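You operate a simulated robot arm through the tools that you are given. There is no shell and no other tool. Be economical: measure what you need, move in short steps, check, and stop when the job is done.

The job below is to be done with a simulated robot arm. You get a single attempt, and the scene is never put back.

Task
Take the brown can and leave it on the belt on the front of the paper table. Open the upper drawer, take the brush and put it in the inside of the upper drawer and shut the drawer again. Take the dark red gear and put it on the top of the computer. Stack the 100 film carton from the free end of the desk on top of the 400 film carton. Put the teal-handled jug in the sink basin. Do these in any order. Set down upright: brown can, teal-handled jug.

It is judged by the outcome, as a careful person would: the job done as asked, and still so three seconds after it is handed in. It fails if anything else is knocked over, pushed out of place, dropped, spilled or broken.

Robot
A 7-joint arm with a two-finger gripper on a trunk, on a base that drives. Base frame: it is fixed to the floor where the robot stands at the start and does not move with it; the origin is under the middle of the robot, x ahead of it, y to its left, z up; the surface under the hand at the start is at about z = 800. Units: mm, degrees, N and s.
With the tool pointing down near the work surface it reaches from about 160 to 720 mm from the robot's upright axis, wherever it stands. Its first joint turns from -143.0 to 143.0 degrees. Places, roughly: belt [-500, 2250, 750]; brown can (4x4x6 cm) [900, 0, 1100]; brush (4x5x6 cm) [700, 400, 800]; dark red gear (5x5x5 cm) [-300, -900, 800]; film carton [-1750, 500, 750]; inside of the upper drawer [-400, 2400, 400]; sink basin [-2300, 2800, 800]; teal-handled jug [-3000, 750, 1000]; top of the computer (24x55 cm) [-1040, 40, 1100]; upper drawer [-400, 2300, 400]. Payload 2.45 kg.
Tool frame: the origin (TCP) lies between the finger pads and is the grasp point; the fingertips stand 26 mm ahead of it; z points along the fingers, y is the line along which they close. The gripper opens to 96 mm. The gripper's body begins 69 mm behind the TCP.
Orientation is that of the tool frame in the base frame, as [roll, pitch, yaw] about the fixed x, y, z axes, in that order (R = Rz(yaw) Ry(pitch) Rx(roll)). With the fingers straight down and closing along the base's y, the tool's x points along the base's -x, its y along +y and its z along -z.

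Tools
- The arm moves only by the tool jog_arm. Its argument "deltas" is a list of rows, each a list of 7 numbers: the shift along the base's x, y, z in mm, then the turn, a rotation vector about the base's x, y, z in rad, then the opening, from 0 (shut) to 1 (fully open). In form: [[x, y, z, wx, wy, wz, grip], ...]. A call has 1 to 8 rows; each row shifts and turns the commanded pose from where the row before left it. A row lasts 0.2 s, in which the tool goes at most 50 mm and 8.6 degrees; a call with a longer step from one row to the next is refused whole, and so is a gripper value outside its range. Where a pose cannot be reached the arm comes as near as it can. A force on the tool above 40 N (or 10 N above the force at the start of the call, whichever is more), or a blocked arm, ends the call early, and 0.2 s more pass. Each finger halts on what it meets, pressing with about 43 N; the grip force reading is that of the motor and also rises with nothing between the fingers. The clock runs only during rows and for 0.2 s after the last one: add rows that do not move to give the fingers time. The reply holds the time, the measured pose of the TCP, the force on the tool along the base axes, the opening and the grip force, in the units named above and with some noise, with the torque about the TCP (base axes, N m) and any sound that the robot's microphone picked up.
- Cameras (640 x 400 px; columns grow to the right, rows downward): "scene" is now at [-59, 105.4, 1290.9]; the picture's right is [-0.99, 0.15, 0.00], its down [0.11, 0.74, -0.66] and it looks along [-0.10, -0.65, -0.75] (base axes); focal length 214 px, centre (320, 200). "wrist" rides on the gripper at [82, 3, -98] in the tool frame; the picture's right is [-0.04, 1.00, 0.00], its down [-0.73, -0.03, -0.68] and it looks along [-0.68, -0.03, 0.73] (tool axes); focal length 256 px, centre (320, 200). There is no depth. A picture from a camera that has moved, and an enlarged one, comes with that camera's place and axes in the base frame and with its lens.
- camera(camera): a new picture of that camera. It takes no simulated time.
- raise_lower(by): slides the trunk up (or, below 0, down) by that many mm; the arm and the scene camera ride with it, the base frame stays. It gives what a move gives, with no picture.
- drive_base(legs): drives the robot by 1 to 6 legs, each [ahead, turn to the left] in mm and degrees, along the robot's own axes; the way and the turn of a leg run together, so that a leg with both is an arc; at most 1500 mm and 180 degrees a leg. The arm and the cameras ride along, it lands a little off, and it stops where it bumps. It gives what a move gives.
- aim_head(pan, tilt): turns the head with the scene camera to pan (to the left, within 155 degrees either way) and tilt (down, from -29 to 69), counted from straight ahead of the robot. It gives what a move gives.
- enlarge(camera, box): a new picture of the part [left, top, right, bottom] of that camera's present view, enlarged. It takes no simulated time.
- hand_in(): hands the job in; it is judged then, once.

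Go step by step. Nothing tells you exact positions but the pictures and the camera data: compare them with the known pose of the tool, close in by small moves and look again before you grip or let go. The budget is 186 turns and 148 pictures, counting those below and the enlarged ones. Unless the task says otherwise, let go and move clear before handing in, and close with one line.

The tools are called after ">>>" by a JSON object that holds its "name" and its "arguments". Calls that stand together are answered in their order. jog_arm: Moves the arm, as the interface text tells. Its arguments: {"type":"object","properties":{"deltas":{"type":"array","items":{"type":"array","items":{"type":"number"}}}},"required":["deltas"]} The other tools are called the same way: raise_lower (by) slides the trunk up or down; drive_base (legs) drives the base; aim_head (pan, tilt) turns the head that bears the scene camera; camera (camera) takes a picture; enlarge (camera, box) takes an enlarged picture of a part of a camera's view; hand_in () hands the job in.

At the start:

```text
time_s: 0.0
tcp_pos: [418.6, -366.4, 1000.0]
tool_rot: [180.0, 0.0, 180.0]
ft_force: [0.2, 0.4, 0.0]
ft_torque: [0.0, -0.05, -0.01]
gripper_width: 95.9
grip_force: 0.0
trunk travel left (down, up): [-344.0, 296.0]
robot x, y, heading: [-2.0, 1.0, 0.2]
head pan, tilt: [-98.5, 48.6]
```

scene: 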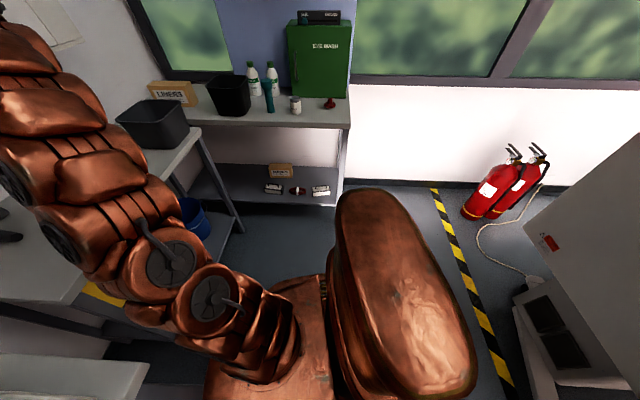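
wrist: 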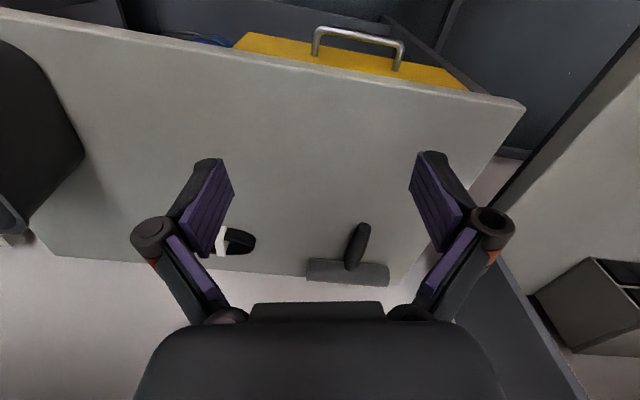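

I see the robot with the head turned right; a shelf behind right has a dark red gear. I will look around first.

>>> {"name": "aim_head", "arguments": {"pan": 0, "tilt": 30}}

>>> {"name": "camera", "arguments": {"camera": "scene"}}

>>> {"name": "aim_head", "arguments": {"pan": 80, "tilt": 25}}

>>> {"name": "camera", "arguments": {"camera": "scene"}}

>>> {"name": "aim_head", "arguments": {"pan": 150, "tilt": 20}}

>>> {"name": "camera", "arguments": {"camera": "scene"}}

>>> {"name": "aim_head", "arguments": {"pan": -150, "tilt": 25}}

>>> {"name": "camera", "arguments": {"camera": "scene"}}

```text
time_s: 1.8
tcp_pos: [419.8, -367.0, 1000.4]
tool_rot: [179.9, 0.1, 180.0]
ft_force: [0.7, 0.3, -0.4]
ft_torque: [-0.01, 0.02, 0.02]
gripper_width: 96.1
grip_force: 0.1
trunk travel left (down, up): [-344.0, 296.0]
robot x, y, heading: [-0.6, -1.9, -0.2]
head pan, tilt: [0.0, 30.0]
```

```text
145 pictures are left
camera scene: at [43.0, 182.8, 1318.5], right [0.0, -1.0, 0.0], down [-0.5, 0.0, -0.87], along [0.87, 0.0, -0.5], focal length 214 px, centre (320, 200)
```

scene: 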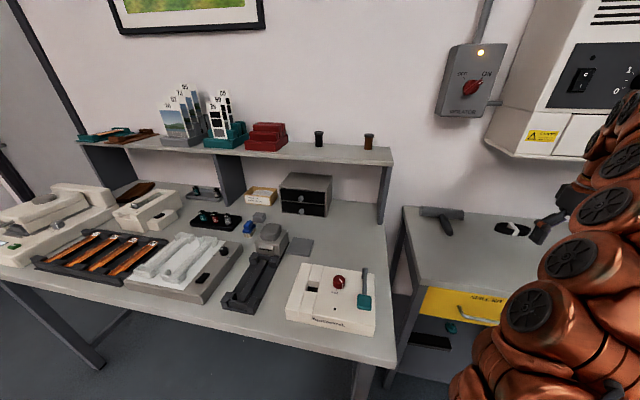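

```text
time_s: 3.3
tcp_pos: [419.1, -365.9, 999.4]
tool_rot: [180.0, 0.0, -180.0]
ft_force: [0.0, -0.3, 0.4]
ft_torque: [0.0, -0.01, 0.0]
gripper_width: 96.0
grip_force: 0.0
trunk travel left (down, up): [-344.0, 296.0]
robot x, y, heading: [2.6, 0.4, -0.2]
head pan, tilt: [80.0, 25.0]
```

```text
144 pictures are left
camera scene: at [-31.4, 273.6, 1326.4], right [0.98, -0.17, 0.0], down [-0.07, -0.42, -0.91], along [0.16, 0.89, -0.42], focal length 214 px, centre (320, 200)
```

scene: 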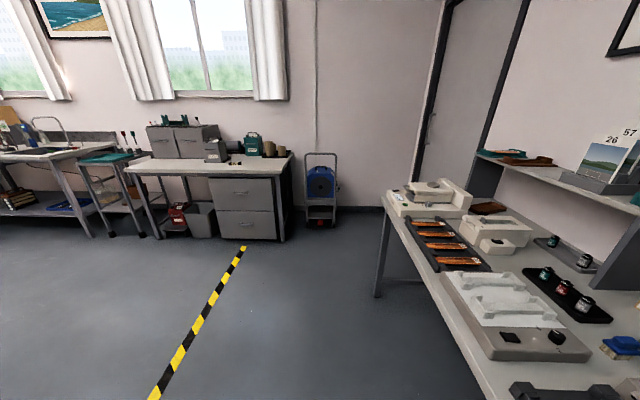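

```text
time_s: 4.7
tcp_pos: [419.2, -365.5, 1000.8]
tool_rot: [-180.0, -0.1, 180.0]
ft_force: [0.5, 0.0, 0.0]
ft_torque: [-0.02, 0.01, 0.0]
gripper_width: 96.1
grip_force: 0.0
trunk travel left (down, up): [-344.0, 296.0]
robot x, y, heading: [-2.2, -3.8, -0.1]
head pan, tilt: [150.0, 20.0]
```

```text
143 pictures are left
camera scene: at [-128.1, 229.5, 1334.5], right [0.5, 0.87, 0.0], down [0.3, -0.17, -0.94], along [-0.81, 0.47, -0.34], focal length 214 px, centre (320, 200)
```

scene: 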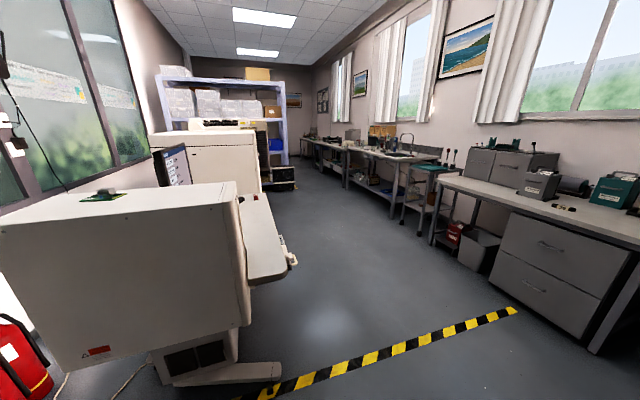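

```text
time_s: 8.8
tcp_pos: [419.6, -367.3, 999.4]
tool_rot: [180.0, 0.1, -180.0]
ft_force: [-0.5, -0.1, 0.1]
ft_torque: [0.0, 0.0, 0.03]
gripper_width: 96.4
grip_force: 0.1
trunk travel left (down, up): [-344.0, 296.0]
robot x, y, heading: [-3.5, 1.4, 0.1]
head pan, tilt: [-150.0, 25.0]
```

```text
142 pictures are left
camera scene: at [-127.3, 136.8, 1326.4], right [-0.5, 0.87, 0.0], down [0.37, 0.21, -0.91], along [-0.78, -0.45, -0.42], focal length 214 px, centre (320, 200)
```

scene: 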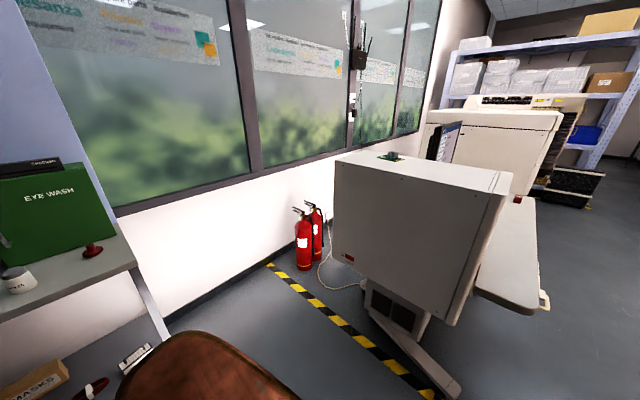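

The brown can is on the shelf ahead, at right. I look closer for the brush on the desk and for the can.

>>> {"name": "aim_head", "arguments": {"pan": 10, "tilt": 40}}

>>> {"name": "enlarge", "arguments": {"camera": "scene", "box": [200, 60, 440, 260]}}

>>> {"name": "camera", "arguments": {"camera": "scene"}}

```text
time_s: 11.2
tcp_pos: [418.5, -367.5, 1000.4]
tool_rot: [-180.0, -0.1, 180.0]
ft_force: [0.3, 0.5, -0.1]
ft_torque: [-0.01, 0.0, -0.01]
gripper_width: 96.2
grip_force: 0.0
trunk travel left (down, up): [-344.0, 296.0]
robot x, y, heading: [-5.2, -0.4, 0.2]
head pan, tilt: [10.0, 40.0]
```

```text
2.00 times, centred on (320, 160) of scene
camera zoom: at [36.2, 197.6, 1303.1], right [0.17, -0.98, 0.0], down [-0.63, -0.11, -0.77], along [0.75, 0.13, -0.64], focal length 429 px, centre (320, 280)
```

zoom: 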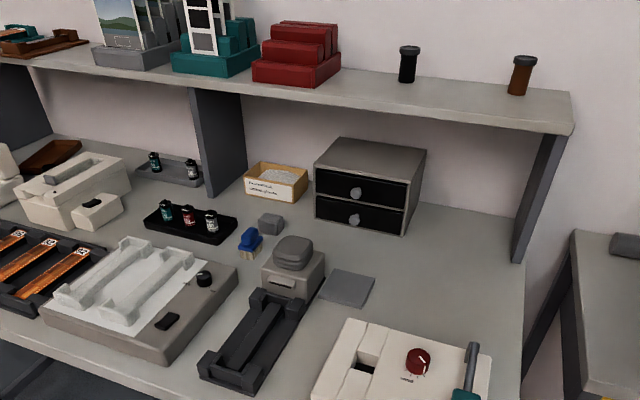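

```text
140 pictures are left
camera scene: at [36.2, 197.6, 1303.1], right [0.17, -0.98, 0.0], down [-0.63, -0.11, -0.77], along [0.75, 0.13, -0.64], focal length 214 px, centre (320, 200)
```

scene: 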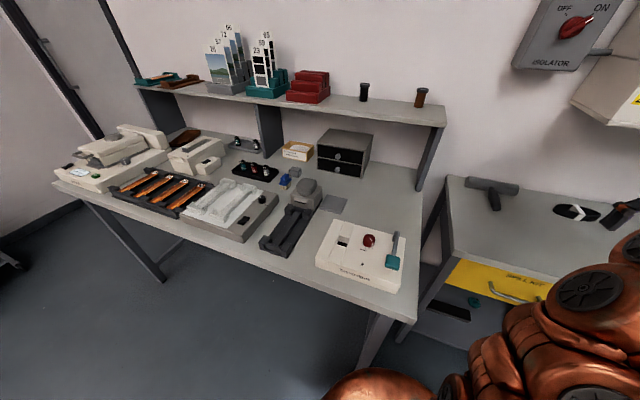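

The brush is the blue-handled thing on the desk near (680, 446), and the brown can stands on the shelf near (903, -16). I check the clearance between base and desk.

>>> {"name": "aim_head", "arguments": {"pan": -10, "tilt": 69}}

>>> {"name": "camera", "arguments": {"camera": "scene"}}

```text
time_s: 12.2
tcp_pos: [419.6, -366.7, 1001.5]
tool_rot: [-179.9, 0.0, -180.0]
ft_force: [0.1, 1.2, 0.1]
ft_torque: [-0.01, 0.03, 0.0]
gripper_width: 96.1
grip_force: 0.0
trunk travel left (down, up): [-344.0, 296.0]
robot x, y, heading: [0.6, 0.9, 0.0]
head pan, tilt: [-10.0, 68.8]
```

```text
139 pictures are left
camera scene: at [7.7, 173.2, 1267.0], right [-0.17, -0.98, 0.0], down [-0.92, 0.16, -0.36], along [0.36, -0.06, -0.93], focal length 214 px, centre (320, 200)
```

scene: 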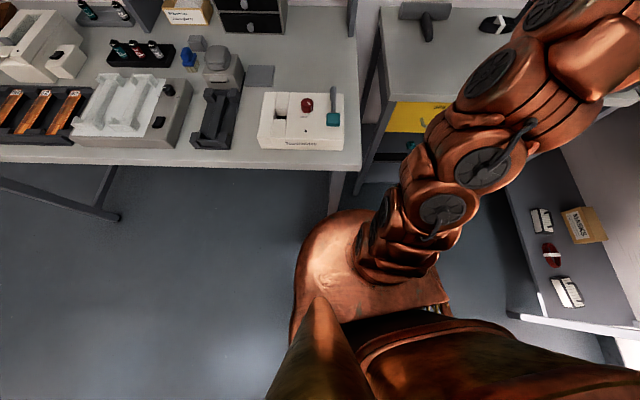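

The desk's right front leg stands just ahead of the base, so I'll back off, sidestep left and nose in under the desk with the leg on my right. I take it in two stages with a check.

>>> {"name": "drive_base", "arguments": {"legs": [[-250, 0], [0, 74.5], [374, 0], [0, -74.5]]}}

>>> {"name": "raise_lower", "arguments": {"by": 200}}

>>> {"name": "camera", "arguments": {"camera": "scene"}}

```text
time_s: 22.4
tcp_pos: [263.5, -22.6, 1000.3]
tool_rot: [-179.9, 0.1, 178.1]
ft_force: [-0.1, -0.6, -0.3]
ft_torque: [0.03, -0.01, 0.01]
gripper_width: 95.7
grip_force: 0.1
trunk travel left (down, up): [-344.0, 296.0]
robot x, y, heading: [-142.9, 357.4, -1.7]
head pan, tilt: [-10.0, 68.8]
```

```text
time_s: 24.6
tcp_pos: [263.3, -23.8, 1200.4]
tool_rot: [-180.0, 0.0, 178.1]
ft_force: [0.9, -0.2, -0.6]
ft_torque: [-0.03, -0.03, 0.0]
gripper_width: 96.1
grip_force: 0.0
trunk travel left (down, up): [-544.0, 96.0]
robot x, y, heading: [-146.6, 358.2, -1.8]
head pan, tilt: [-10.0, 68.8]
```

```text
138 pictures are left
camera scene: at [-131.2, 529.6, 1467.0], right [-0.21, -0.98, 0.0], down [-0.91, 0.19, -0.36], along [0.35, -0.07, -0.93], focal length 214 px, centre (320, 200)
```

scene: 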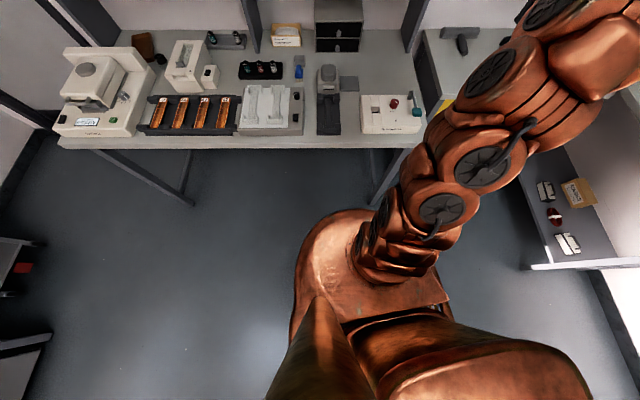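

The orange body rides on the trunk, so the floor base is hidden beneath it. I drive ahead in a moderate step and check.

>>> {"name": "drive_base", "arguments": {"legs": [[220, 1.5]]}}

>>> {"name": "camera", "arguments": {"camera": "scene"}}

>>> {"name": "camera", "arguments": {"camera": "wrist"}}

```text
time_s: 26.2
tcp_pos: [490.7, -15.6, 1199.8]
tool_rot: [-180.0, 0.1, 179.7]
ft_force: [-0.7, 0.1, -0.5]
ft_torque: [0.01, -0.03, -0.02]
gripper_width: 95.9
grip_force: 0.1
trunk travel left (down, up): [-544.0, 96.0]
robot x, y, heading: [71.6, 354.7, -0.2]
head pan, tilt: [-10.0, 68.8]
```

```text
137 pictures are left
camera scene: at [81.4, 525.7, 1467.0], right [-0.18, -0.98, 0.0], down [-0.92, 0.17, -0.36], along [0.36, -0.06, -0.93], focal length 214 px, centre (320, 200)
```

scene: 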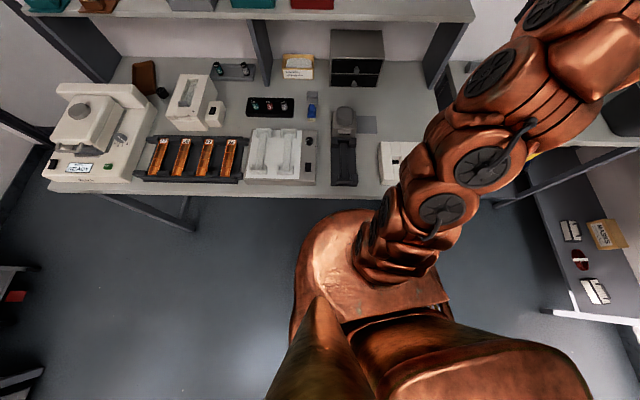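

```text
136 pictures are left
camera wrist: at [408.1, -12.6, 1298.2], right [0.05, 1.0, 0.0], down [0.73, -0.03, 0.68], along [0.68, -0.03, -0.73], focal length 256 px, centre (320, 200)
```

wrist: 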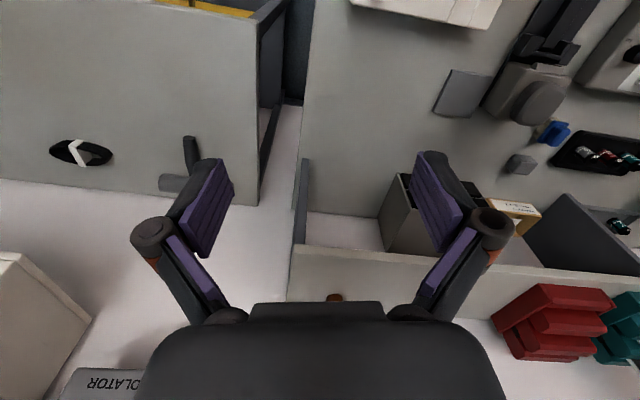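

The can shows just beyond the gripper body, near (895, -8). I nose in 80 mm more.

>>> {"name": "drive_base", "arguments": {"legs": [[80, 0]]}}

>>> {"name": "camera", "arguments": {"camera": "scene"}}

```text
time_s: 27.3
tcp_pos: [572.8, -16.2, 1199.8]
tool_rot: [180.0, 0.1, 179.7]
ft_force: [0.1, -0.3, 0.4]
ft_torque: [-0.02, -0.01, 0.03]
gripper_width: 96.0
grip_force: 0.1
trunk travel left (down, up): [-544.0, 96.0]
robot x, y, heading: [154.5, 354.2, -0.1]
head pan, tilt: [-10.0, 68.8]
```

```text
135 pictures are left
camera scene: at [163.3, 525.3, 1467.0], right [-0.18, -0.98, 0.0], down [-0.92, 0.17, -0.36], along [0.36, -0.06, -0.93], focal length 214 px, centre (320, 200)
```

scene: 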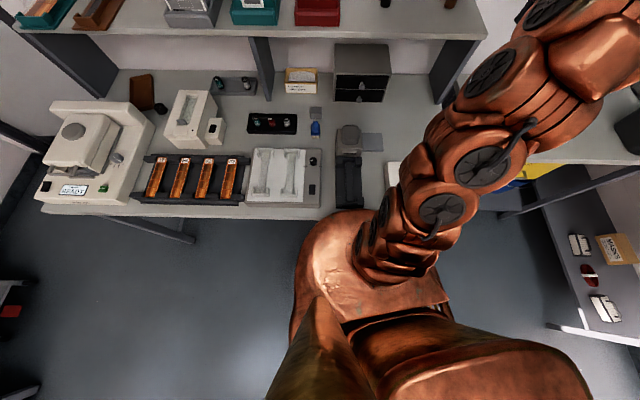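

I swing the hand out toward the can, tilting it forward as it goes, at a height above the can's top.

>>> {"name": "jog_arm", "arguments": {"deltas": [[40, 0, 0, 0, -0.08, 0, 1], [40, 0, 0, 0, -0.08, 0, 1], [40, 0, 0, 0, -0.08, 0, 1], [40, 0, 0, 0, -0.08, 0, 1], [40, 0, 0, 0, -0.08, 0, 1], [40, 0, 0, 0, -0.08, 0, 1]]}}

>>> {"name": "camera", "arguments": {"camera": "wrist"}}

```text
time_s: 28.7
tcp_pos: [814.9, -14.8, 1199.6]
tool_rot: [179.8, 27.6, 179.7]
ft_force: [0.3, 0.2, 1.4]
ft_torque: [-0.01, -0.02, -0.03]
gripper_width: 95.9
grip_force: 0.1
trunk travel left (down, up): [-544.0, 96.0]
robot x, y, heading: [153.6, 354.5, -0.3]
head pan, tilt: [-10.0, 68.8]
```

```text
134 pictures are left
camera wrist: at [696.7, -12.0, 1248.9], right [0.04, 1.0, 0.02], down [0.34, -0.03, 0.94], along [0.94, -0.03, -0.34], focal length 256 px, centre (320, 200)
```

wrist: 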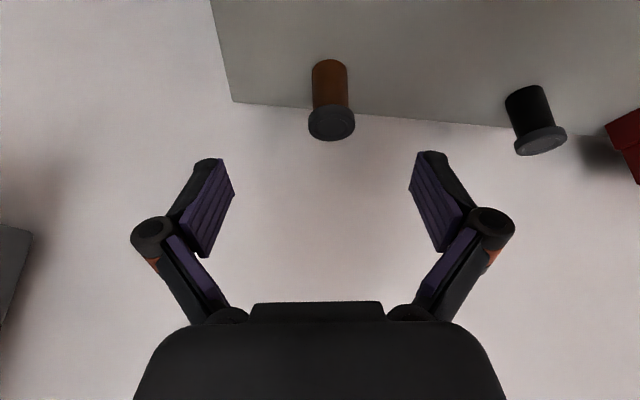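

The can stands at about (871, -7), from 1065 to 1125 high. I approach along the tool axis with open fingers.

>>> {"name": "jog_arm", "arguments": {"deltas": [[14, 2, -25, 0, 0, 0, 1], [14, 2, -25, 0, 0, 0, 1], [14, 2, -25, 0, 0, 0, 1], [15, 1, -26, 0, 0, 0, 1]]}}

>>> {"name": "camera", "arguments": {"camera": "wrist"}}

```text
time_s: 29.7
tcp_pos: [867.6, -9.5, 1098.8]
tool_rot: [179.8, 27.6, 179.6]
ft_force: [0.0, -0.4, 1.0]
ft_torque: [-0.01, -0.05, 0.0]
gripper_width: 95.9
grip_force: 0.2
trunk travel left (down, up): [-544.0, 96.0]
robot x, y, heading: [155.7, 354.8, -0.1]
head pan, tilt: [-10.0, 68.8]
```

```text
133 pictures are left
camera wrist: at [751.5, -6.2, 1148.4], right [0.04, 1.0, 0.02], down [0.34, -0.03, 0.94], along [0.94, -0.03, -0.34], focal length 256 px, centre (320, 200)
```

wrist: 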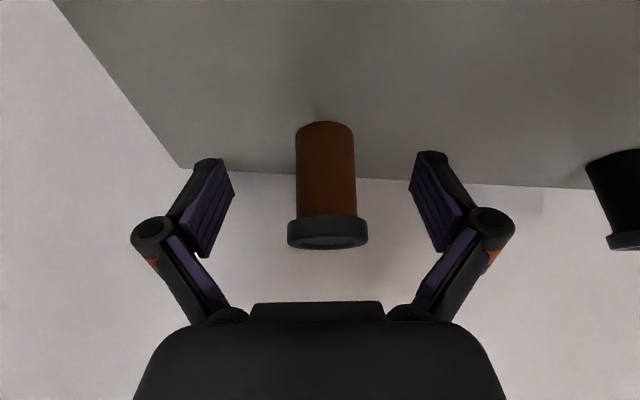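

The can stands centred between the pads. I close.

>>> {"name": "jog_arm", "arguments": {"deltas": [[0, 0, 0, 0, 0, 0, 0], [0, 0, 0, 0, 0, 0, 0], [0, 0, 0, 0, 0, 0, 0], [0, 0, 0, 0, 0, 0, 0], [0, 0, 0, 0, 0, 0, 0], [0, 0, 0, 0, 0, 0, 0]]}}

>>> {"name": "jog_arm", "arguments": {"deltas": [[0, 0, 20, 0, 0, 0, 0], [0, 0, 30, 0, 0, 0, 0], [0, 0, 40, 0, 0, 0, 0]]}}

>>> {"name": "camera", "arguments": {"camera": "wrist"}}

```text
time_s: 31.1
tcp_pos: [870.1, -10.8, 1099.6]
tool_rot: [179.8, 27.7, 179.7]
ft_force: [0.4, -0.7, 0.4]
ft_torque: [0.0, -0.03, -0.03]
gripper_width: 27.6
grip_force: 43.1
trunk travel left (down, up): [-544.0, 96.0]
robot x, y, heading: [156.5, 353.7, -0.4]
head pan, tilt: [-10.0, 68.8]
```

```text
time_s: 31.9
tcp_pos: [859.5, -6.6, 1159.6]
tool_rot: [179.8, 27.4, 179.5]
ft_force: [-1.0, -0.6, 0.2]
ft_torque: [0.03, -0.05, -0.02]
gripper_width: 27.7
grip_force: 42.5
out of reach, approached as far as the arm can: row 2, 3
trunk travel left (down, up): [-544.0, 96.0]
robot x, y, heading: [154.2, 353.8, -0.0]
head pan, tilt: [-10.0, 68.8]
```

```text
132 pictures are left
camera wrist: at [740.6, -3.1, 1209.2], right [0.04, 1.0, 0.02], down [0.34, -0.03, 0.94], along [0.94, -0.03, -0.34], focal length 256 px, centre (320, 200)
```

wrist: 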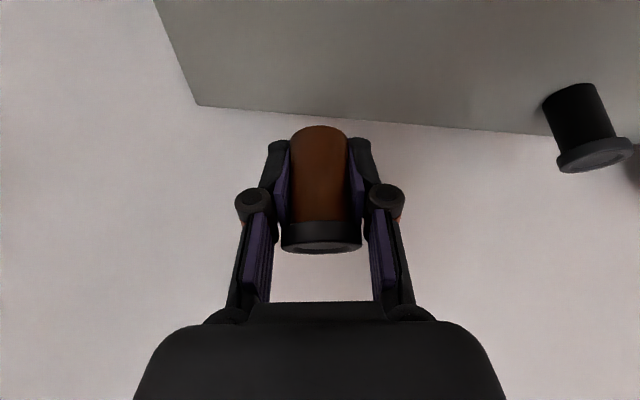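

The can is gripped and lifted. I bring the hand back in and upright, then back the robot away from the desk.

>>> {"name": "jog_arm", "arguments": {"deltas": [[-45, 0, 0, 0, 0.08, 0, 0], [-45, 0, 0, 0, 0.08, 0, 0], [-45, 0, 0, 0, 0.08, 0, 0], [-45, 0, 0, 0, 0.08, 0, 0], [-45, 0, 0, 0, 0.08, 0, 0], [-45, 0, 0, 0, 0.08, 0, 0], [-40, 0, 0, 0, 0, 0, 0]]}}

>>> {"name": "drive_base", "arguments": {"legs": [[-400, 0]]}}

>>> {"name": "aim_head", "arguments": {"pan": 100, "tilt": 25}}

>>> {"name": "camera", "arguments": {"camera": "scene"}}

>>> {"name": "enlarge", "arguments": {"camera": "scene", "box": [220, 80, 460, 260]}}

```text
time_s: 33.5
tcp_pos: [549.0, -3.9, 1162.1]
tool_rot: [180.0, 0.0, 179.7]
ft_force: [0.3, 0.6, -0.5]
ft_torque: [-0.02, 0.03, 0.01]
gripper_width: 27.9
grip_force: 42.9
trunk travel left (down, up): [-544.0, 96.0]
robot x, y, heading: [160.6, 354.5, -0.4]
head pan, tilt: [-10.0, 68.8]
```

```text
time_s: 36.0
tcp_pos: [150.4, -2.9, 1161.5]
tool_rot: [179.9, 0.1, 180.0]
ft_force: [0.3, 0.2, -0.3]
ft_torque: [-0.03, 0.01, 0.0]
gripper_width: 27.4
grip_force: 42.6
trunk travel left (down, up): [-544.0, 96.0]
robot x, y, heading: [-243.8, 354.5, -0.1]
head pan, tilt: [-10.0, 68.8]
```

```text
time_s: 37.9
tcp_pos: [148.7, -2.2, 1162.5]
tool_rot: [180.0, 0.2, 179.9]
ft_force: [-0.4, 0.2, 0.8]
ft_torque: [-0.04, -0.02, -0.02]
gripper_width: 27.4
grip_force: 43.2
trunk travel left (down, up): [-544.0, 96.0]
robot x, y, heading: [-248.5, 356.0, -0.2]
head pan, tilt: [100.0, 25.0]
```

```text
131 pictures are left
camera scene: at [-309.3, 627.1, 1526.4], right [0.99, 0.17, 0.0], down [0.07, -0.42, -0.91], along [-0.16, 0.89, -0.42], focal length 214 px, centre (320, 200)
```

scene: 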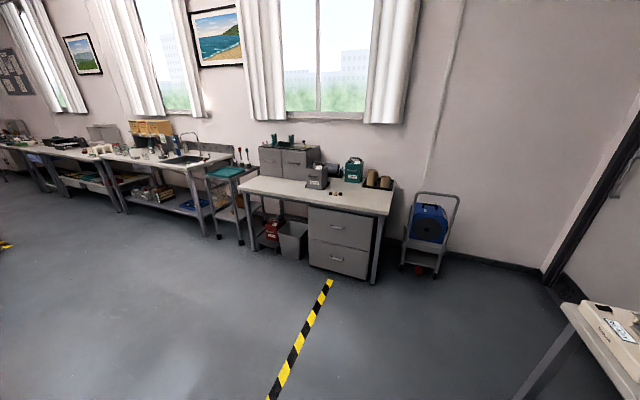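

```text
2.22 times, centred on (340, 170) of scene
camera zoom: at [-309.3, 627.1, 1526.4], right [0.99, 0.17, 0.0], down [0.07, -0.42, -0.91], along [-0.16, 0.89, -0.42], focal length 477 px, centre (276, 267)
```

zoom: 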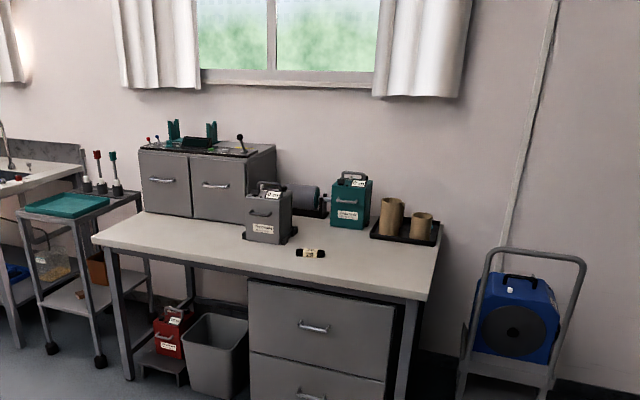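

The strip along the front of the table with the two large grey drawers is the belt place, around (-500, 2250). I drive there facing the table (it is turned about 12°) and lower the trunk on the way.

>>> {"name": "drive_base", "arguments": {"legs": [[0, 105], [1278, 0], [0, -27]]}}

>>> {"name": "aim_head", "arguments": {"pan": 0, "tilt": 45}}

>>> {"name": "camera", "arguments": {"camera": "scene"}}

```text
time_s: 50.3
tcp_pos: [-199.7, 1924.3, 1161.5]
tool_rot: [-179.9, 0.1, -100.7]
ft_force: [0.5, -0.2, -0.3]
ft_torque: [-0.01, 0.05, 0.0]
gripper_width: 27.6
grip_force: 43.1
trunk travel left (down, up): [-544.0, 96.0]
robot x, y, heading: [-621.2, 1602.5, 79.5]
head pan, tilt: [100.0, 25.0]
```

```text
time_s: 52.1
tcp_pos: [-200.5, 1923.9, 1161.1]
tool_rot: [-180.0, -0.1, -100.7]
ft_force: [0.0, 0.2, -0.3]
ft_torque: [0.02, 0.01, 0.01]
gripper_width: 27.8
grip_force: 43.4
trunk travel left (down, up): [-544.0, 96.0]
robot x, y, heading: [-623.2, 1600.2, 79.3]
head pan, tilt: [0.0, 45.0]
```

```text
129 pictures are left
camera scene: at [-793.4, 1668.4, 1495.9], right [0.98, -0.19, 0.0], down [-0.13, -0.69, -0.71], along [0.13, 0.69, -0.71], focal length 214 px, centre (320, 200)
```

scene: 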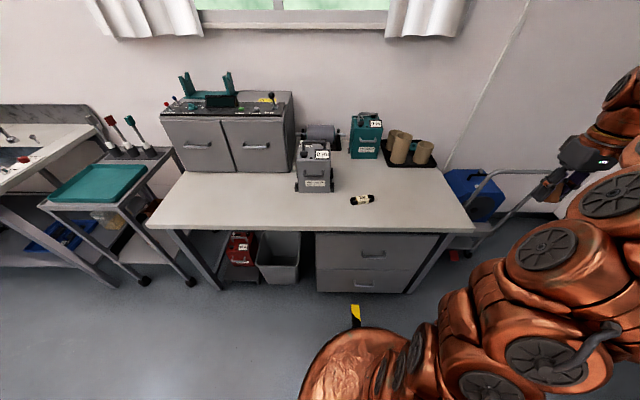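

>>> {"name": "enlarge", "arguments": {"camera": "scene", "box": [280, 140, 480, 300]}}

```text
2.50 times, centred on (380, 220) of scene
camera zoom: at [-793.4, 1668.4, 1495.9], right [0.98, -0.19, 0.0], down [-0.13, -0.69, -0.71], along [0.13, 0.69, -0.71], focal length 536 px, centre (170, 150)
```

zoom: 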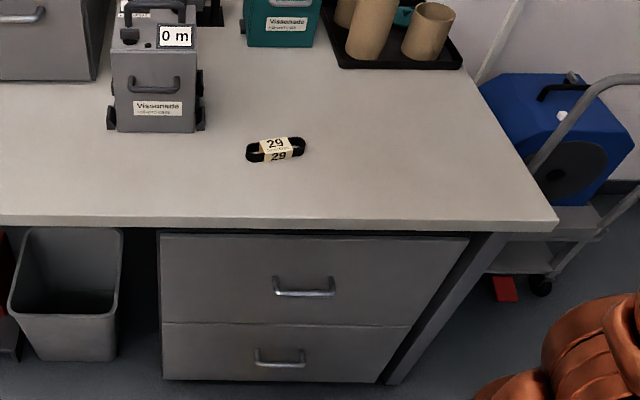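

The "belt" looks like the black drive belt bundle with a "29" label lying near (-460, 2345). I close in 150 mm, lower the trunk, and bring the can near for a wrist look.

>>> {"name": "drive_base", "arguments": {"legs": [[150, 0]]}}

>>> {"name": "raise_lower", "arguments": {"by": -150}}

```text
time_s: 53.5
tcp_pos: [-171.9, 2076.7, 1161.5]
tool_rot: [-180.0, 0.0, -100.8]
ft_force: [-0.4, 0.0, -0.4]
ft_torque: [0.01, -0.05, -0.01]
gripper_width: 27.6
grip_force: 42.9
trunk travel left (down, up): [-544.0, 96.0]
robot x, y, heading: [-592.4, 1752.8, 79.2]
head pan, tilt: [0.0, 45.0]
```

```text
time_s: 55.2
tcp_pos: [-172.9, 2075.1, 1011.9]
tool_rot: [179.9, -0.1, -100.9]
ft_force: [-0.1, -0.3, -0.3]
ft_torque: [0.0, -0.02, 0.0]
gripper_width: 27.8
grip_force: 43.1
trunk travel left (down, up): [-394.0, 246.0]
robot x, y, heading: [-590.7, 1753.8, 78.9]
head pan, tilt: [0.0, 45.0]
```

>>> {"name": "jog_arm", "arguments": {"deltas": [[-36, 22, -6, 0, 0, 0, 0], [-36, 22, -6, 0, 0, 0, 0], [-36, 22, -6, 0, 0, 0, 0], [-36, 22, -6, 0, 0, 0, 0], [-36, 22, -6, 0, 0, 0, 0], [-36, 22, -6, 0, 0, 0, 0], [-36, 22, -6, 0, 0, 0, 0], [-36, 22, -6, 0, 0, 0, 0]]}}

>>> {"name": "camera", "arguments": {"camera": "wrist"}}

>>> {"name": "camera", "arguments": {"camera": "scene"}}

```text
time_s: 57.0
tcp_pos: [-460.3, 2252.9, 962.9]
tool_rot: [-180.0, 0.0, -100.8]
ft_force: [-0.1, -0.1, 0.5]
ft_torque: [0.05, 0.02, -0.02]
gripper_width: 27.6
grip_force: 42.8
trunk travel left (down, up): [-394.0, 246.0]
robot x, y, heading: [-597.7, 1756.7, 79.4]
head pan, tilt: [0.0, 45.0]
```

```text
127 pictures are left
camera wrist: at [-479.2, 2172.5, 1062.0], right [-0.97, 0.23, 0.0], down [0.17, 0.71, 0.68], along [0.15, 0.66, -0.73], focal length 256 px, centre (320, 200)
```

wrist: 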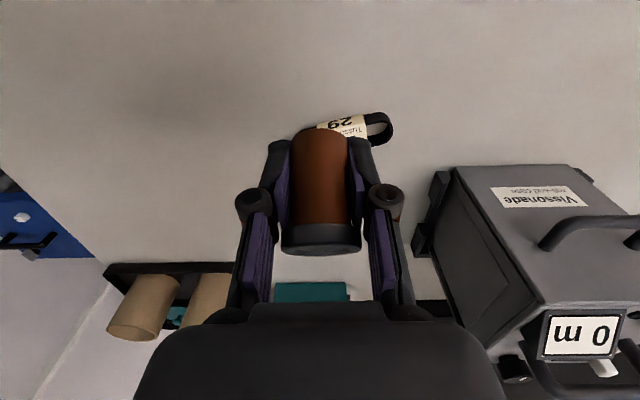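

```text
126 pictures are left
camera scene: at [-764.3, 1819.1, 1345.9], right [0.98, -0.19, 0.0], down [-0.13, -0.69, -0.71], along [0.13, 0.69, -0.71], focal length 214 px, centre (320, 200)
```

scene: 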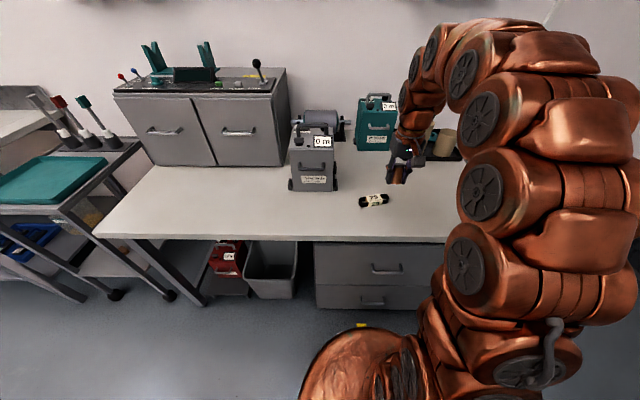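

The belt lies near (-470, 2327). I move the can a bit to one side and lower to see the belt unobscured.

>>> {"name": "jog_arm", "arguments": {"deltas": [[30, 10, -30, 0, 0, 0, 0], [30, 10, -30, 0, 0, 0, 0], [20, 10, -23, 0, 0, 0, 0]]}}

>>> {"name": "camera", "arguments": {"camera": "wrist"}}

>>> {"name": "enlarge", "arguments": {"camera": "scene", "box": [320, 120, 460, 230]}}

```text
time_s: 57.8
tcp_pos: [-380.4, 2282.6, 880.8]
tool_rot: [180.0, 0.1, -100.7]
ft_force: [0.1, 0.3, 0.2]
ft_torque: [0.03, 0.0, 0.02]
gripper_width: 27.9
grip_force: 42.5
trunk travel left (down, up): [-394.0, 246.0]
robot x, y, heading: [-597.3, 1753.2, 79.2]
head pan, tilt: [0.0, 45.0]
```

```text
125 pictures are left
camera wrist: at [-399.1, 2202.6, 979.7], right [-0.97, 0.23, 0.0], down [0.17, 0.71, 0.68], along [0.15, 0.66, -0.73], focal length 256 px, centre (320, 200)
```

wrist: 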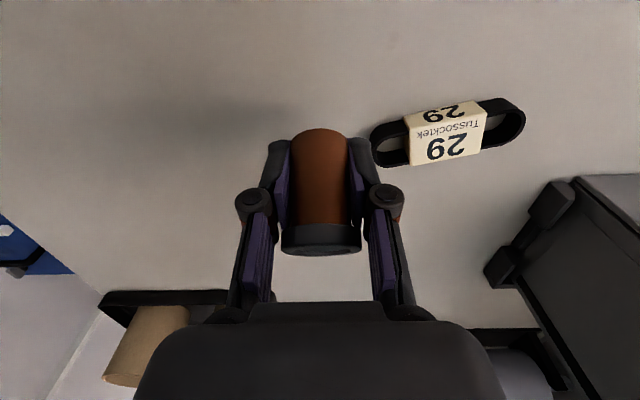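

```text
3.64 times, centred on (390, 175) of scene
camera zoom: at [-764.9, 1819.1, 1345.8], right [0.98, -0.19, 0.0], down [-0.13, -0.69, -0.71], along [0.13, 0.69, -0.71], focal length 780 px, centre (66, 291)
```

zoom: 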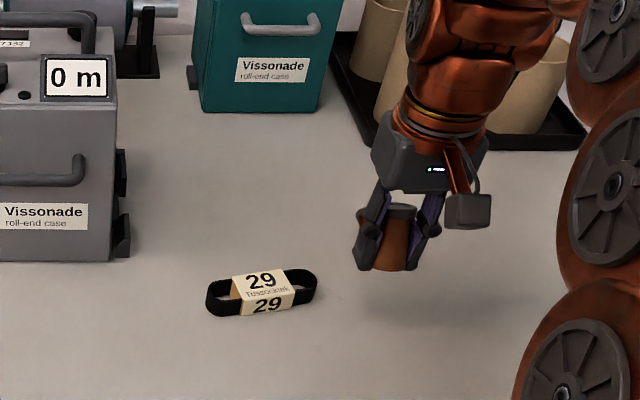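

The belt bundle has a flat label about 45x35 mm, enough for the can's foot. The can was gripped with the hand tilted 27.5°, so I restore that tilt to make it upright again.

>>> {"name": "jog_arm", "arguments": {"deltas": [[0, 0, 5, 0.0787, -0.0145, 0, 0], [0, 0, 5, 0.0787, -0.0145, 0, 0], [0, 0, 0, 0.0787, -0.0145, 0, 0], [0, 0, 0, 0.0787, -0.0145, 0, 0], [0, 0, 0, 0.0787, -0.0145, 0, 0], [0, 0, 0, 0.0787, -0.0145, 0, 0]]}}

>>> {"name": "camera", "arguments": {"camera": "wrist"}}

>>> {"name": "enlarge", "arguments": {"camera": "scene", "box": [320, 120, 460, 230]}}

```text
time_s: 59.2
tcp_pos: [-380.6, 2282.3, 890.8]
tool_rot: [179.8, 27.6, -100.7]
ft_force: [0.6, 1.1, -1.1]
ft_torque: [-0.03, 0.0, 0.01]
gripper_width: 27.9
grip_force: 42.5
trunk travel left (down, up): [-394.0, 246.0]
robot x, y, heading: [-593.4, 1752.5, 79.1]
head pan, tilt: [0.0, 45.0]
```

```text
123 pictures are left
camera wrist: at [-405.9, 2166.9, 940.2], right [-0.98, 0.22, 0.02], down [0.09, 0.32, 0.94], along [0.2, 0.92, -0.34], focal length 256 px, centre (320, 200)
```

wrist: 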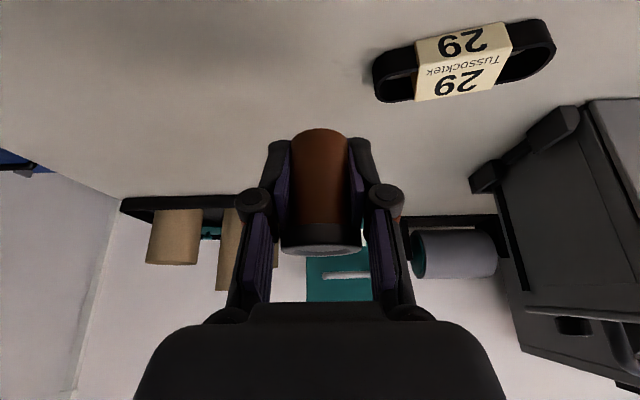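

```text
3.64 times, centred on (390, 175) of scene
camera zoom: at [-764.6, 1819.4, 1345.8], right [0.98, -0.19, 0.0], down [-0.13, -0.69, -0.71], along [0.13, 0.69, -0.71], focal length 780 px, centre (66, 291)
```

zoom: 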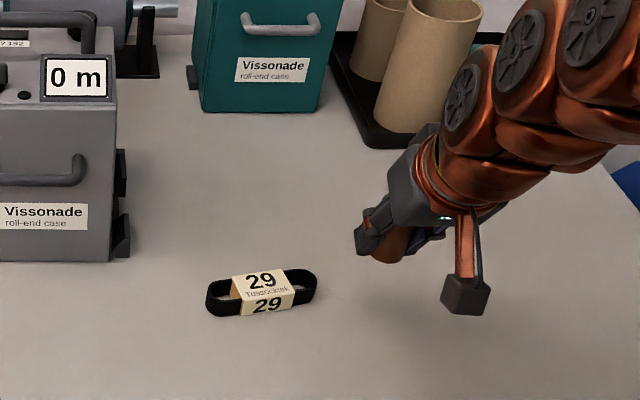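

Label top centre is about (-475, 2325, 800). I move the can over it, still some 15 mm above.

>>> {"name": "jog_arm", "arguments": {"deltas": [[-32, 14, 0, 0, 0, 0, 0], [-32, 14, 0, 0, 0, 0, 0], [-30, 15, 0, 0, 0, 0, 0], [0, 0, -20, 0, 0, 0, 0], [0, 0, -18, 0, 0, 0, 0]]}}

>>> {"name": "camera", "arguments": {"camera": "wrist"}}

>>> {"name": "enlarge", "arguments": {"camera": "scene", "box": [320, 120, 460, 230]}}

```text
time_s: 60.4
tcp_pos: [-474.9, 2324.5, 853.6]
tool_rot: [179.8, 27.7, -100.9]
ft_force: [0.3, 0.1, -0.2]
ft_torque: [-0.01, 0.0, 0.03]
gripper_width: 27.7
grip_force: 43.1
trunk travel left (down, up): [-394.0, 246.0]
robot x, y, heading: [-596.2, 1753.3, 79.2]
head pan, tilt: [0.0, 45.0]
```

```text
121 pictures are left
camera wrist: at [-500.3, 2209.3, 902.6], right [-0.97, 0.22, 0.02], down [0.09, 0.32, 0.94], along [0.2, 0.92, -0.34], focal length 256 px, centre (320, 200)
```

wrist: 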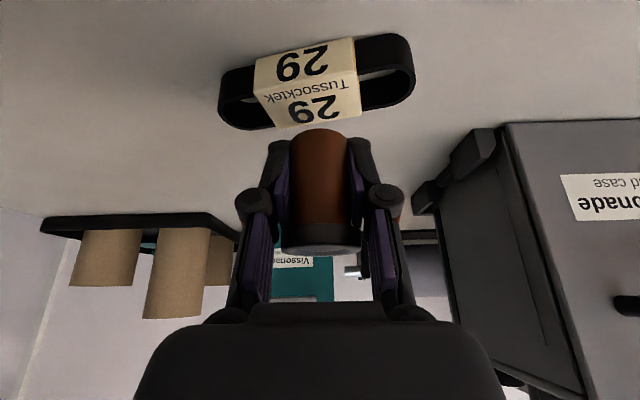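

```text
3.64 times, centred on (390, 175) of scene
camera zoom: at [-764.7, 1819.2, 1345.8], right [0.98, -0.19, 0.0], down [-0.13, -0.69, -0.71], along [0.13, 0.69, -0.71], focal length 780 px, centre (66, 291)
```

zoom: 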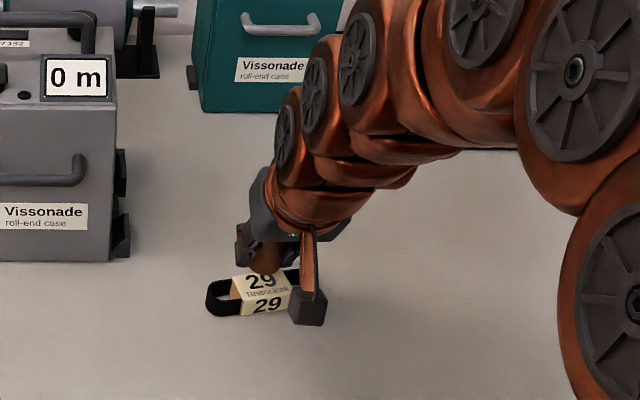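

The can is lined up over the label. I lower gently, watching the force.

>>> {"name": "jog_arm", "arguments": {"deltas": [[3, 0, -8, 0, 0, 0, 0], [0, 0, -6, 0, 0, 0, 0], [0, 0, -6, 0, 0, 0, 0]]}}

>>> {"name": "camera", "arguments": {"camera": "wrist"}}

>>> {"name": "enlarge", "arguments": {"camera": "scene", "box": [345, 160, 415, 215]}}

```text
time_s: 61.2
tcp_pos: [-471.0, 2325.0, 833.2]
tool_rot: [179.9, 27.7, -100.7]
ft_force: [-0.8, -0.4, 0.5]
ft_torque: [0.01, -0.01, -0.02]
gripper_width: 27.6
grip_force: 43.0
trunk travel left (down, up): [-394.0, 246.0]
robot x, y, heading: [-596.3, 1752.9, 79.2]
head pan, tilt: [0.0, 45.0]
```

```text
119 pictures are left
camera wrist: at [-496.7, 2209.4, 882.4], right [-0.97, 0.22, 0.02], down [0.09, 0.32, 0.94], along [0.2, 0.92, -0.34], focal length 256 px, centre (320, 200)
```

wrist: 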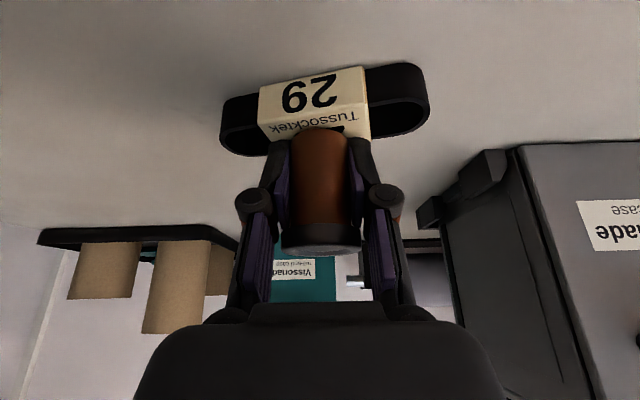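

```text
7.27 times, centred on (380, 188) of scene
camera zoom: at [-764.7, 1819.3, 1345.8], right [0.98, -0.19, 0.0], down [-0.13, -0.69, -0.71], along [0.13, 0.69, -0.71], focal length 1560 px, centre (-116, 291)
```

zoom: 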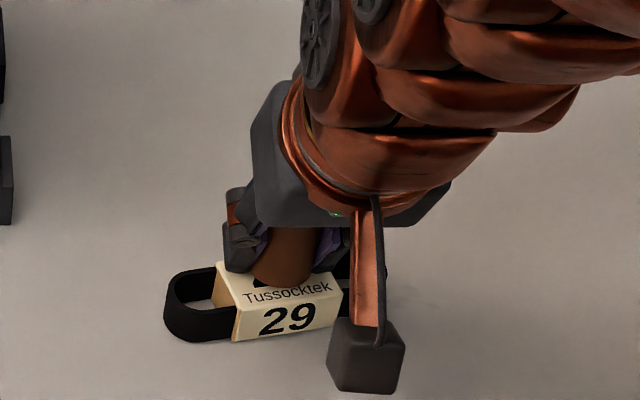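

Alignment looks right in both views. I keep lowering in small steps until contact.

>>> {"name": "jog_arm", "arguments": {"deltas": [[0, 0, -3, 0, 0, 0, 0], [0, 0, -3, 0, 0, 0, 0]]}}

>>> {"name": "jog_arm", "arguments": {"deltas": [[0, 0, -2, 0, 0, 0, 0], [0, 0, -1, 0, 0, 0, 0]]}}

>>> {"name": "enlarge", "arguments": {"camera": "wrist", "box": [200, 40, 440, 200]}}

```text
time_s: 62.0
tcp_pos: [-471.1, 2327.0, 833.4]
tool_rot: [179.8, 28.4, -100.9]
ft_force: [0.0, 1.1, 16.7]
ft_torque: [0.05, -0.06, -0.03]
gripper_width: 27.6
grip_force: 43.3
trunk travel left (down, up): [-394.0, 246.0]
robot x, y, heading: [-593.9, 1754.2, 79.2]
head pan, tilt: [0.0, 45.0]
stopped in row 2: the force on the tool passed its limit at 42 N (the readings are from after the stop); the commanded pose is now the measured one
```

```text
time_s: 62.5
tcp_pos: [-471.2, 2330.2, 831.6]
tool_rot: [180.0, 28.8, -100.9]
ft_force: [-1.2, 0.2, 15.2]
ft_torque: [0.02, -0.02, -0.03]
gripper_width: 27.7
grip_force: 43.0
trunk travel left (down, up): [-394.0, 246.0]
robot x, y, heading: [-595.4, 1752.6, 79.4]
head pan, tilt: [0.0, 45.0]
stopped in row 2: the force on the tool passed its limit at 42 N (the readings are from after the stop); the commanded pose is now the measured one
```

```text
2.50 times, centred on (320, 120) of wrist
camera zoom: at [-496.1, 2213.0, 878.9], right [-0.97, 0.22, 0.02], down [0.09, 0.3, 0.95], along [0.2, 0.93, -0.32], focal length 640 px, centre (320, 400)
```

zoom: 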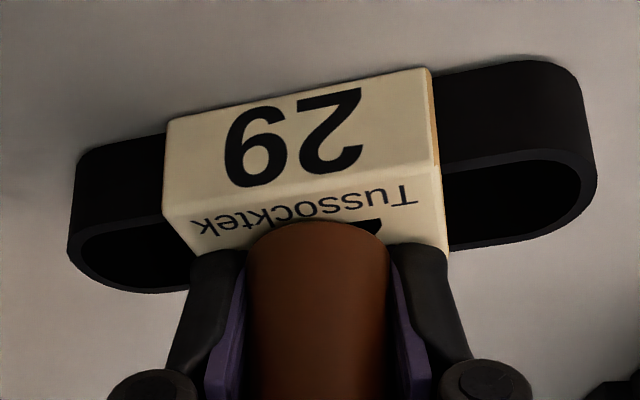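

The can touches down but slid some 5 mm rearward. I lift 4 mm, shift back toward me, restore the tilt, and set down gently again.

>>> {"name": "jog_arm", "arguments": {"deltas": [[0, 0, 5, -0.02, 0.0035, 0, 0], [-1, -5, 0, 0, 0, 0, 0], [0, 0, -2, 0, 0, 0, 0]]}}

>>> {"name": "enlarge", "arguments": {"camera": "wrist", "box": [200, 40, 440, 200]}}

>>> {"name": "enlarge", "arguments": {"camera": "scene", "box": [345, 160, 415, 215]}}

```text
time_s: 63.3
tcp_pos: [-471.4, 2323.2, 832.9]
tool_rot: [179.9, 27.3, -100.9]
ft_force: [-0.4, -1.0, 0.3]
ft_torque: [-0.03, -0.03, -0.01]
gripper_width: 27.7
grip_force: 43.2
trunk travel left (down, up): [-394.0, 246.0]
robot x, y, heading: [-594.0, 1754.1, 79.2]
head pan, tilt: [0.0, 45.0]
```

```text
2.50 times, centred on (320, 120) of wrist
camera zoom: at [-497.0, 2208.0, 882.8], right [-0.97, 0.22, 0.02], down [0.09, 0.33, 0.94], along [0.2, 0.92, -0.34], focal length 640 px, centre (320, 400)
```

zoom: 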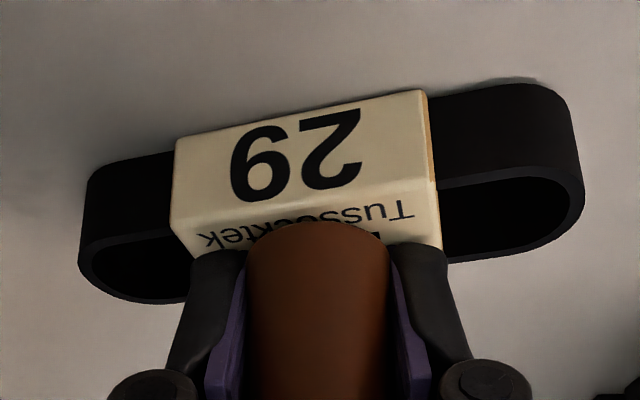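

```text
7.27 times, centred on (380, 188) of scene
camera zoom: at [-764.7, 1819.3, 1345.8], right [0.98, -0.19, 0.0], down [-0.13, -0.69, -0.71], along [0.13, 0.69, -0.71], focal length 1560 px, centre (-116, 291)
```

zoom: 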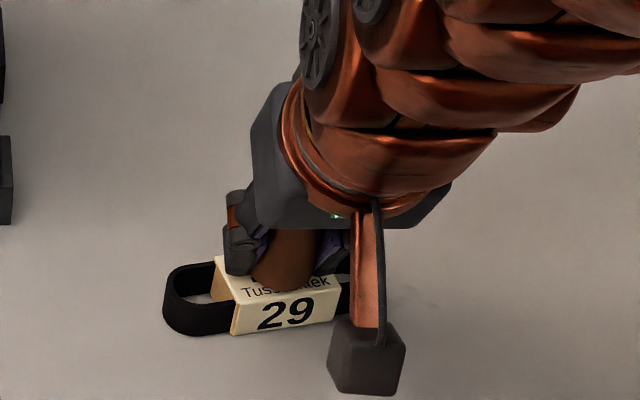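

Now the can's foot sits well inside the label. I lower the last bit lightly.

>>> {"name": "jog_arm", "arguments": {"deltas": [[0, 0, -1, 0, 0, 0, 0], [0, 0, -1, 0, 0, 0, 0]]}}

```text
time_s: 63.9
tcp_pos: [-471.0, 2323.4, 831.9]
tool_rot: [179.9, 27.6, -100.8]
ft_force: [-0.1, 0.5, 11.1]
ft_torque: [0.01, -0.09, 0.02]
gripper_width: 27.8
grip_force: 42.8
trunk travel left (down, up): [-394.0, 246.0]
robot x, y, heading: [-590.8, 1751.5, 79.3]
head pan, tilt: [0.0, 45.0]
```

Light contact. I open the fingers and look.

>>> {"name": "jog_arm", "arguments": {"deltas": [[0, 0, 0, 0, 0, 0, 0.35], [0, 0, 0, 0, 0, 0, 0.45], [0, 0, 0, 0, 0, 0, 0.6], [0, 0, 0, 0, 0, 0, 0.7]]}}

>>> {"name": "camera", "arguments": {"camera": "wrist"}}

```text
time_s: 64.9
tcp_pos: [-472.2, 2323.0, 832.1]
tool_rot: [179.8, 27.3, -100.8]
ft_force: [0.7, -0.1, 1.3]
ft_torque: [-0.04, 0.01, -0.02]
gripper_width: 67.2
grip_force: 0.1
trunk travel left (down, up): [-394.0, 246.0]
robot x, y, heading: [-594.1, 1753.0, 79.5]
head pan, tilt: [0.0, 45.0]
```

```text
114 pictures are left
camera wrist: at [-497.3, 2207.8, 880.8], right [-0.97, 0.22, 0.02], down [0.09, 0.33, 0.94], along [0.2, 0.92, -0.34], focal length 256 px, centre (320, 200)
```

wrist: 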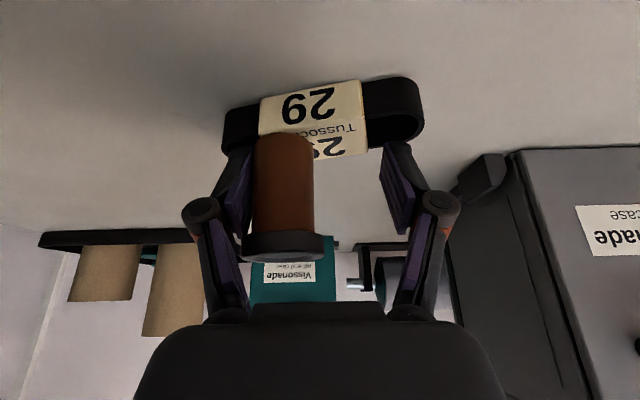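

The can followed the left finger by about 15 mm, near the label's edge. I re-grip to centre it and release more slowly.

>>> {"name": "jog_arm", "arguments": {"deltas": [[0, 0, 0, 0, 0, 0, 0.6], [0, 0, 0, 0, 0, 0, 0.5], [0, 0, 0, 0, 0, 0, 0.4], [0, 0, 0, 0, 0, 0, 0.33], [0, 0, 0, 0, 0, 0, 0.28], [0, 0, 0, 0, 0, 0, 0.25], [0, 0, 0, 0, 0, 0, 0.25]]}}

>>> {"name": "camera", "arguments": {"camera": "wrist"}}

```text
time_s: 66.5
tcp_pos: [-471.6, 2322.7, 832.5]
tool_rot: [179.8, 27.4, -100.8]
ft_force: [-0.4, 1.5, 15.5]
ft_torque: [0.07, -0.05, 0.03]
gripper_width: 27.9
grip_force: 42.9
trunk travel left (down, up): [-394.0, 246.0]
robot x, y, heading: [-596.3, 1753.6, 79.1]
head pan, tilt: [0.0, 45.0]
```

```text
113 pictures are left
camera wrist: at [-497.2, 2207.8, 881.7], right [-0.97, 0.22, 0.02], down [0.09, 0.33, 0.94], along [0.2, 0.92, -0.34], focal length 256 px, centre (320, 200)
```

wrist: 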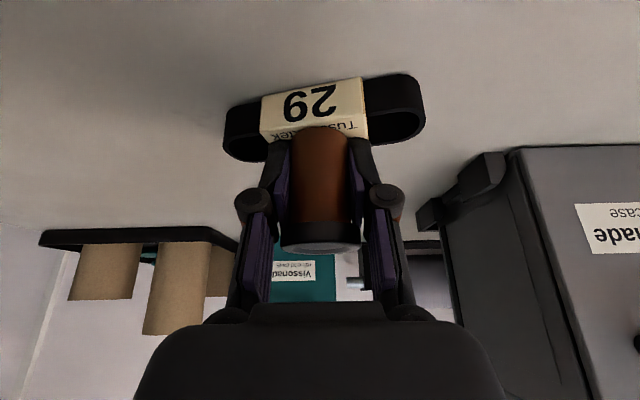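

>>> {"name": "jog_arm", "arguments": {"deltas": [[0, 0, 1.0, 0, 0, 0, 0.25], [0, 0, 0, 0, 0, 0, 0.29], [0, 0, 0, 0, 0, 0, 0.3], [0, 0, 0, 0, 0, 0, 0.31], [0, 0, 0, 0, 0, 0, 0.33], [0, 0, 0, 0, 0, 0, 0.36], [0, 0, 0, 0, 0, 0, 0.4], [0, 0, 0, 0, 0, 0, 0.45]]}}

>>> {"name": "camera", "arguments": {"camera": "wrist"}}

```text
time_s: 68.3
tcp_pos: [-471.9, 2324.0, 831.3]
tool_rot: [179.9, 27.2, -100.7]
ft_force: [-0.2, -0.4, -0.7]
ft_torque: [-0.01, -0.02, -0.03]
gripper_width: 43.2
grip_force: 0.0
trunk travel left (down, up): [-394.0, 246.0]
robot x, y, heading: [-596.1, 1751.5, 79.1]
head pan, tilt: [0.0, 45.0]
```

```text
112 pictures are left
camera wrist: at [-497.3, 2208.0, 881.9], right [-0.97, 0.22, 0.02], down [0.09, 0.33, 0.94], along [0.2, 0.92, -0.34], focal length 256 px, centre (320, 200)
```

wrist: 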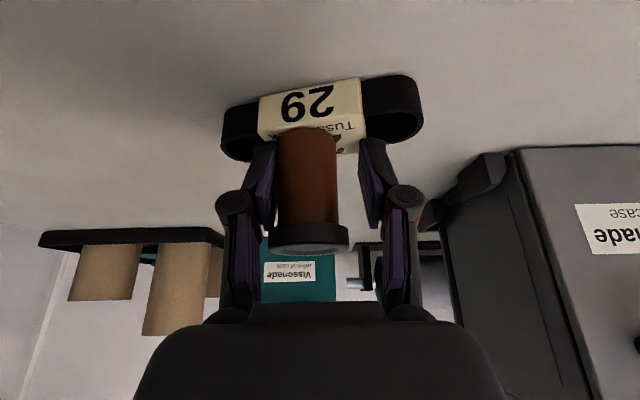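

The can still clings to the left finger as it opens, but is now mid-label. I keep opening while shifting the hand so that the left finger stays put.

>>> {"name": "jog_arm", "arguments": {"deltas": [[-1, 0, 0, 0, 0, 0, 0.48], [-2, 0.5, 0, 0, 0, 0, 0.52], [-3, 0.7, 0, 0, 0, 0, 0.58], [-3, 0.7, 0, 0, 0, 0, 0.64], [-3, 0.7, 0, 0, 0, 0, 0.7], [0, 0, 0, 0, 0, 0, 0.7]]}}

>>> {"name": "camera", "arguments": {"camera": "wrist"}}

```text
time_s: 69.7
tcp_pos: [-483.8, 2326.3, 832.1]
tool_rot: [179.9, 27.3, -100.7]
ft_force: [-0.4, 0.7, -0.2]
ft_torque: [0.02, -0.02, 0.0]
gripper_width: 67.2
grip_force: 0.1
trunk travel left (down, up): [-394.0, 246.0]
robot x, y, heading: [-598.4, 1754.3, 79.0]
head pan, tilt: [0.0, 45.0]
```

```text
111 pictures are left
camera wrist: at [-509.2, 2211.1, 882.3], right [-0.97, 0.22, 0.02], down [0.09, 0.33, 0.94], along [0.2, 0.92, -0.34], focal length 256 px, centre (320, 200)
```

wrist: 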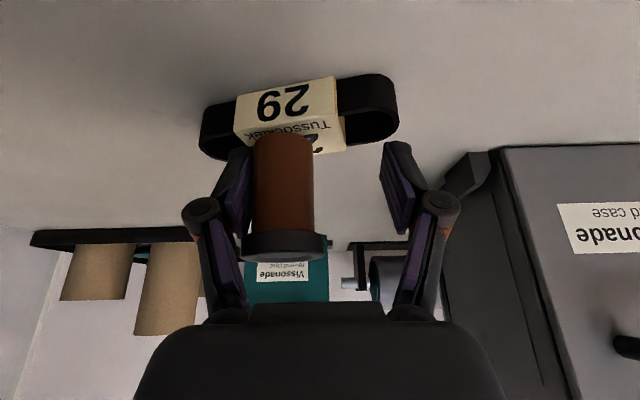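

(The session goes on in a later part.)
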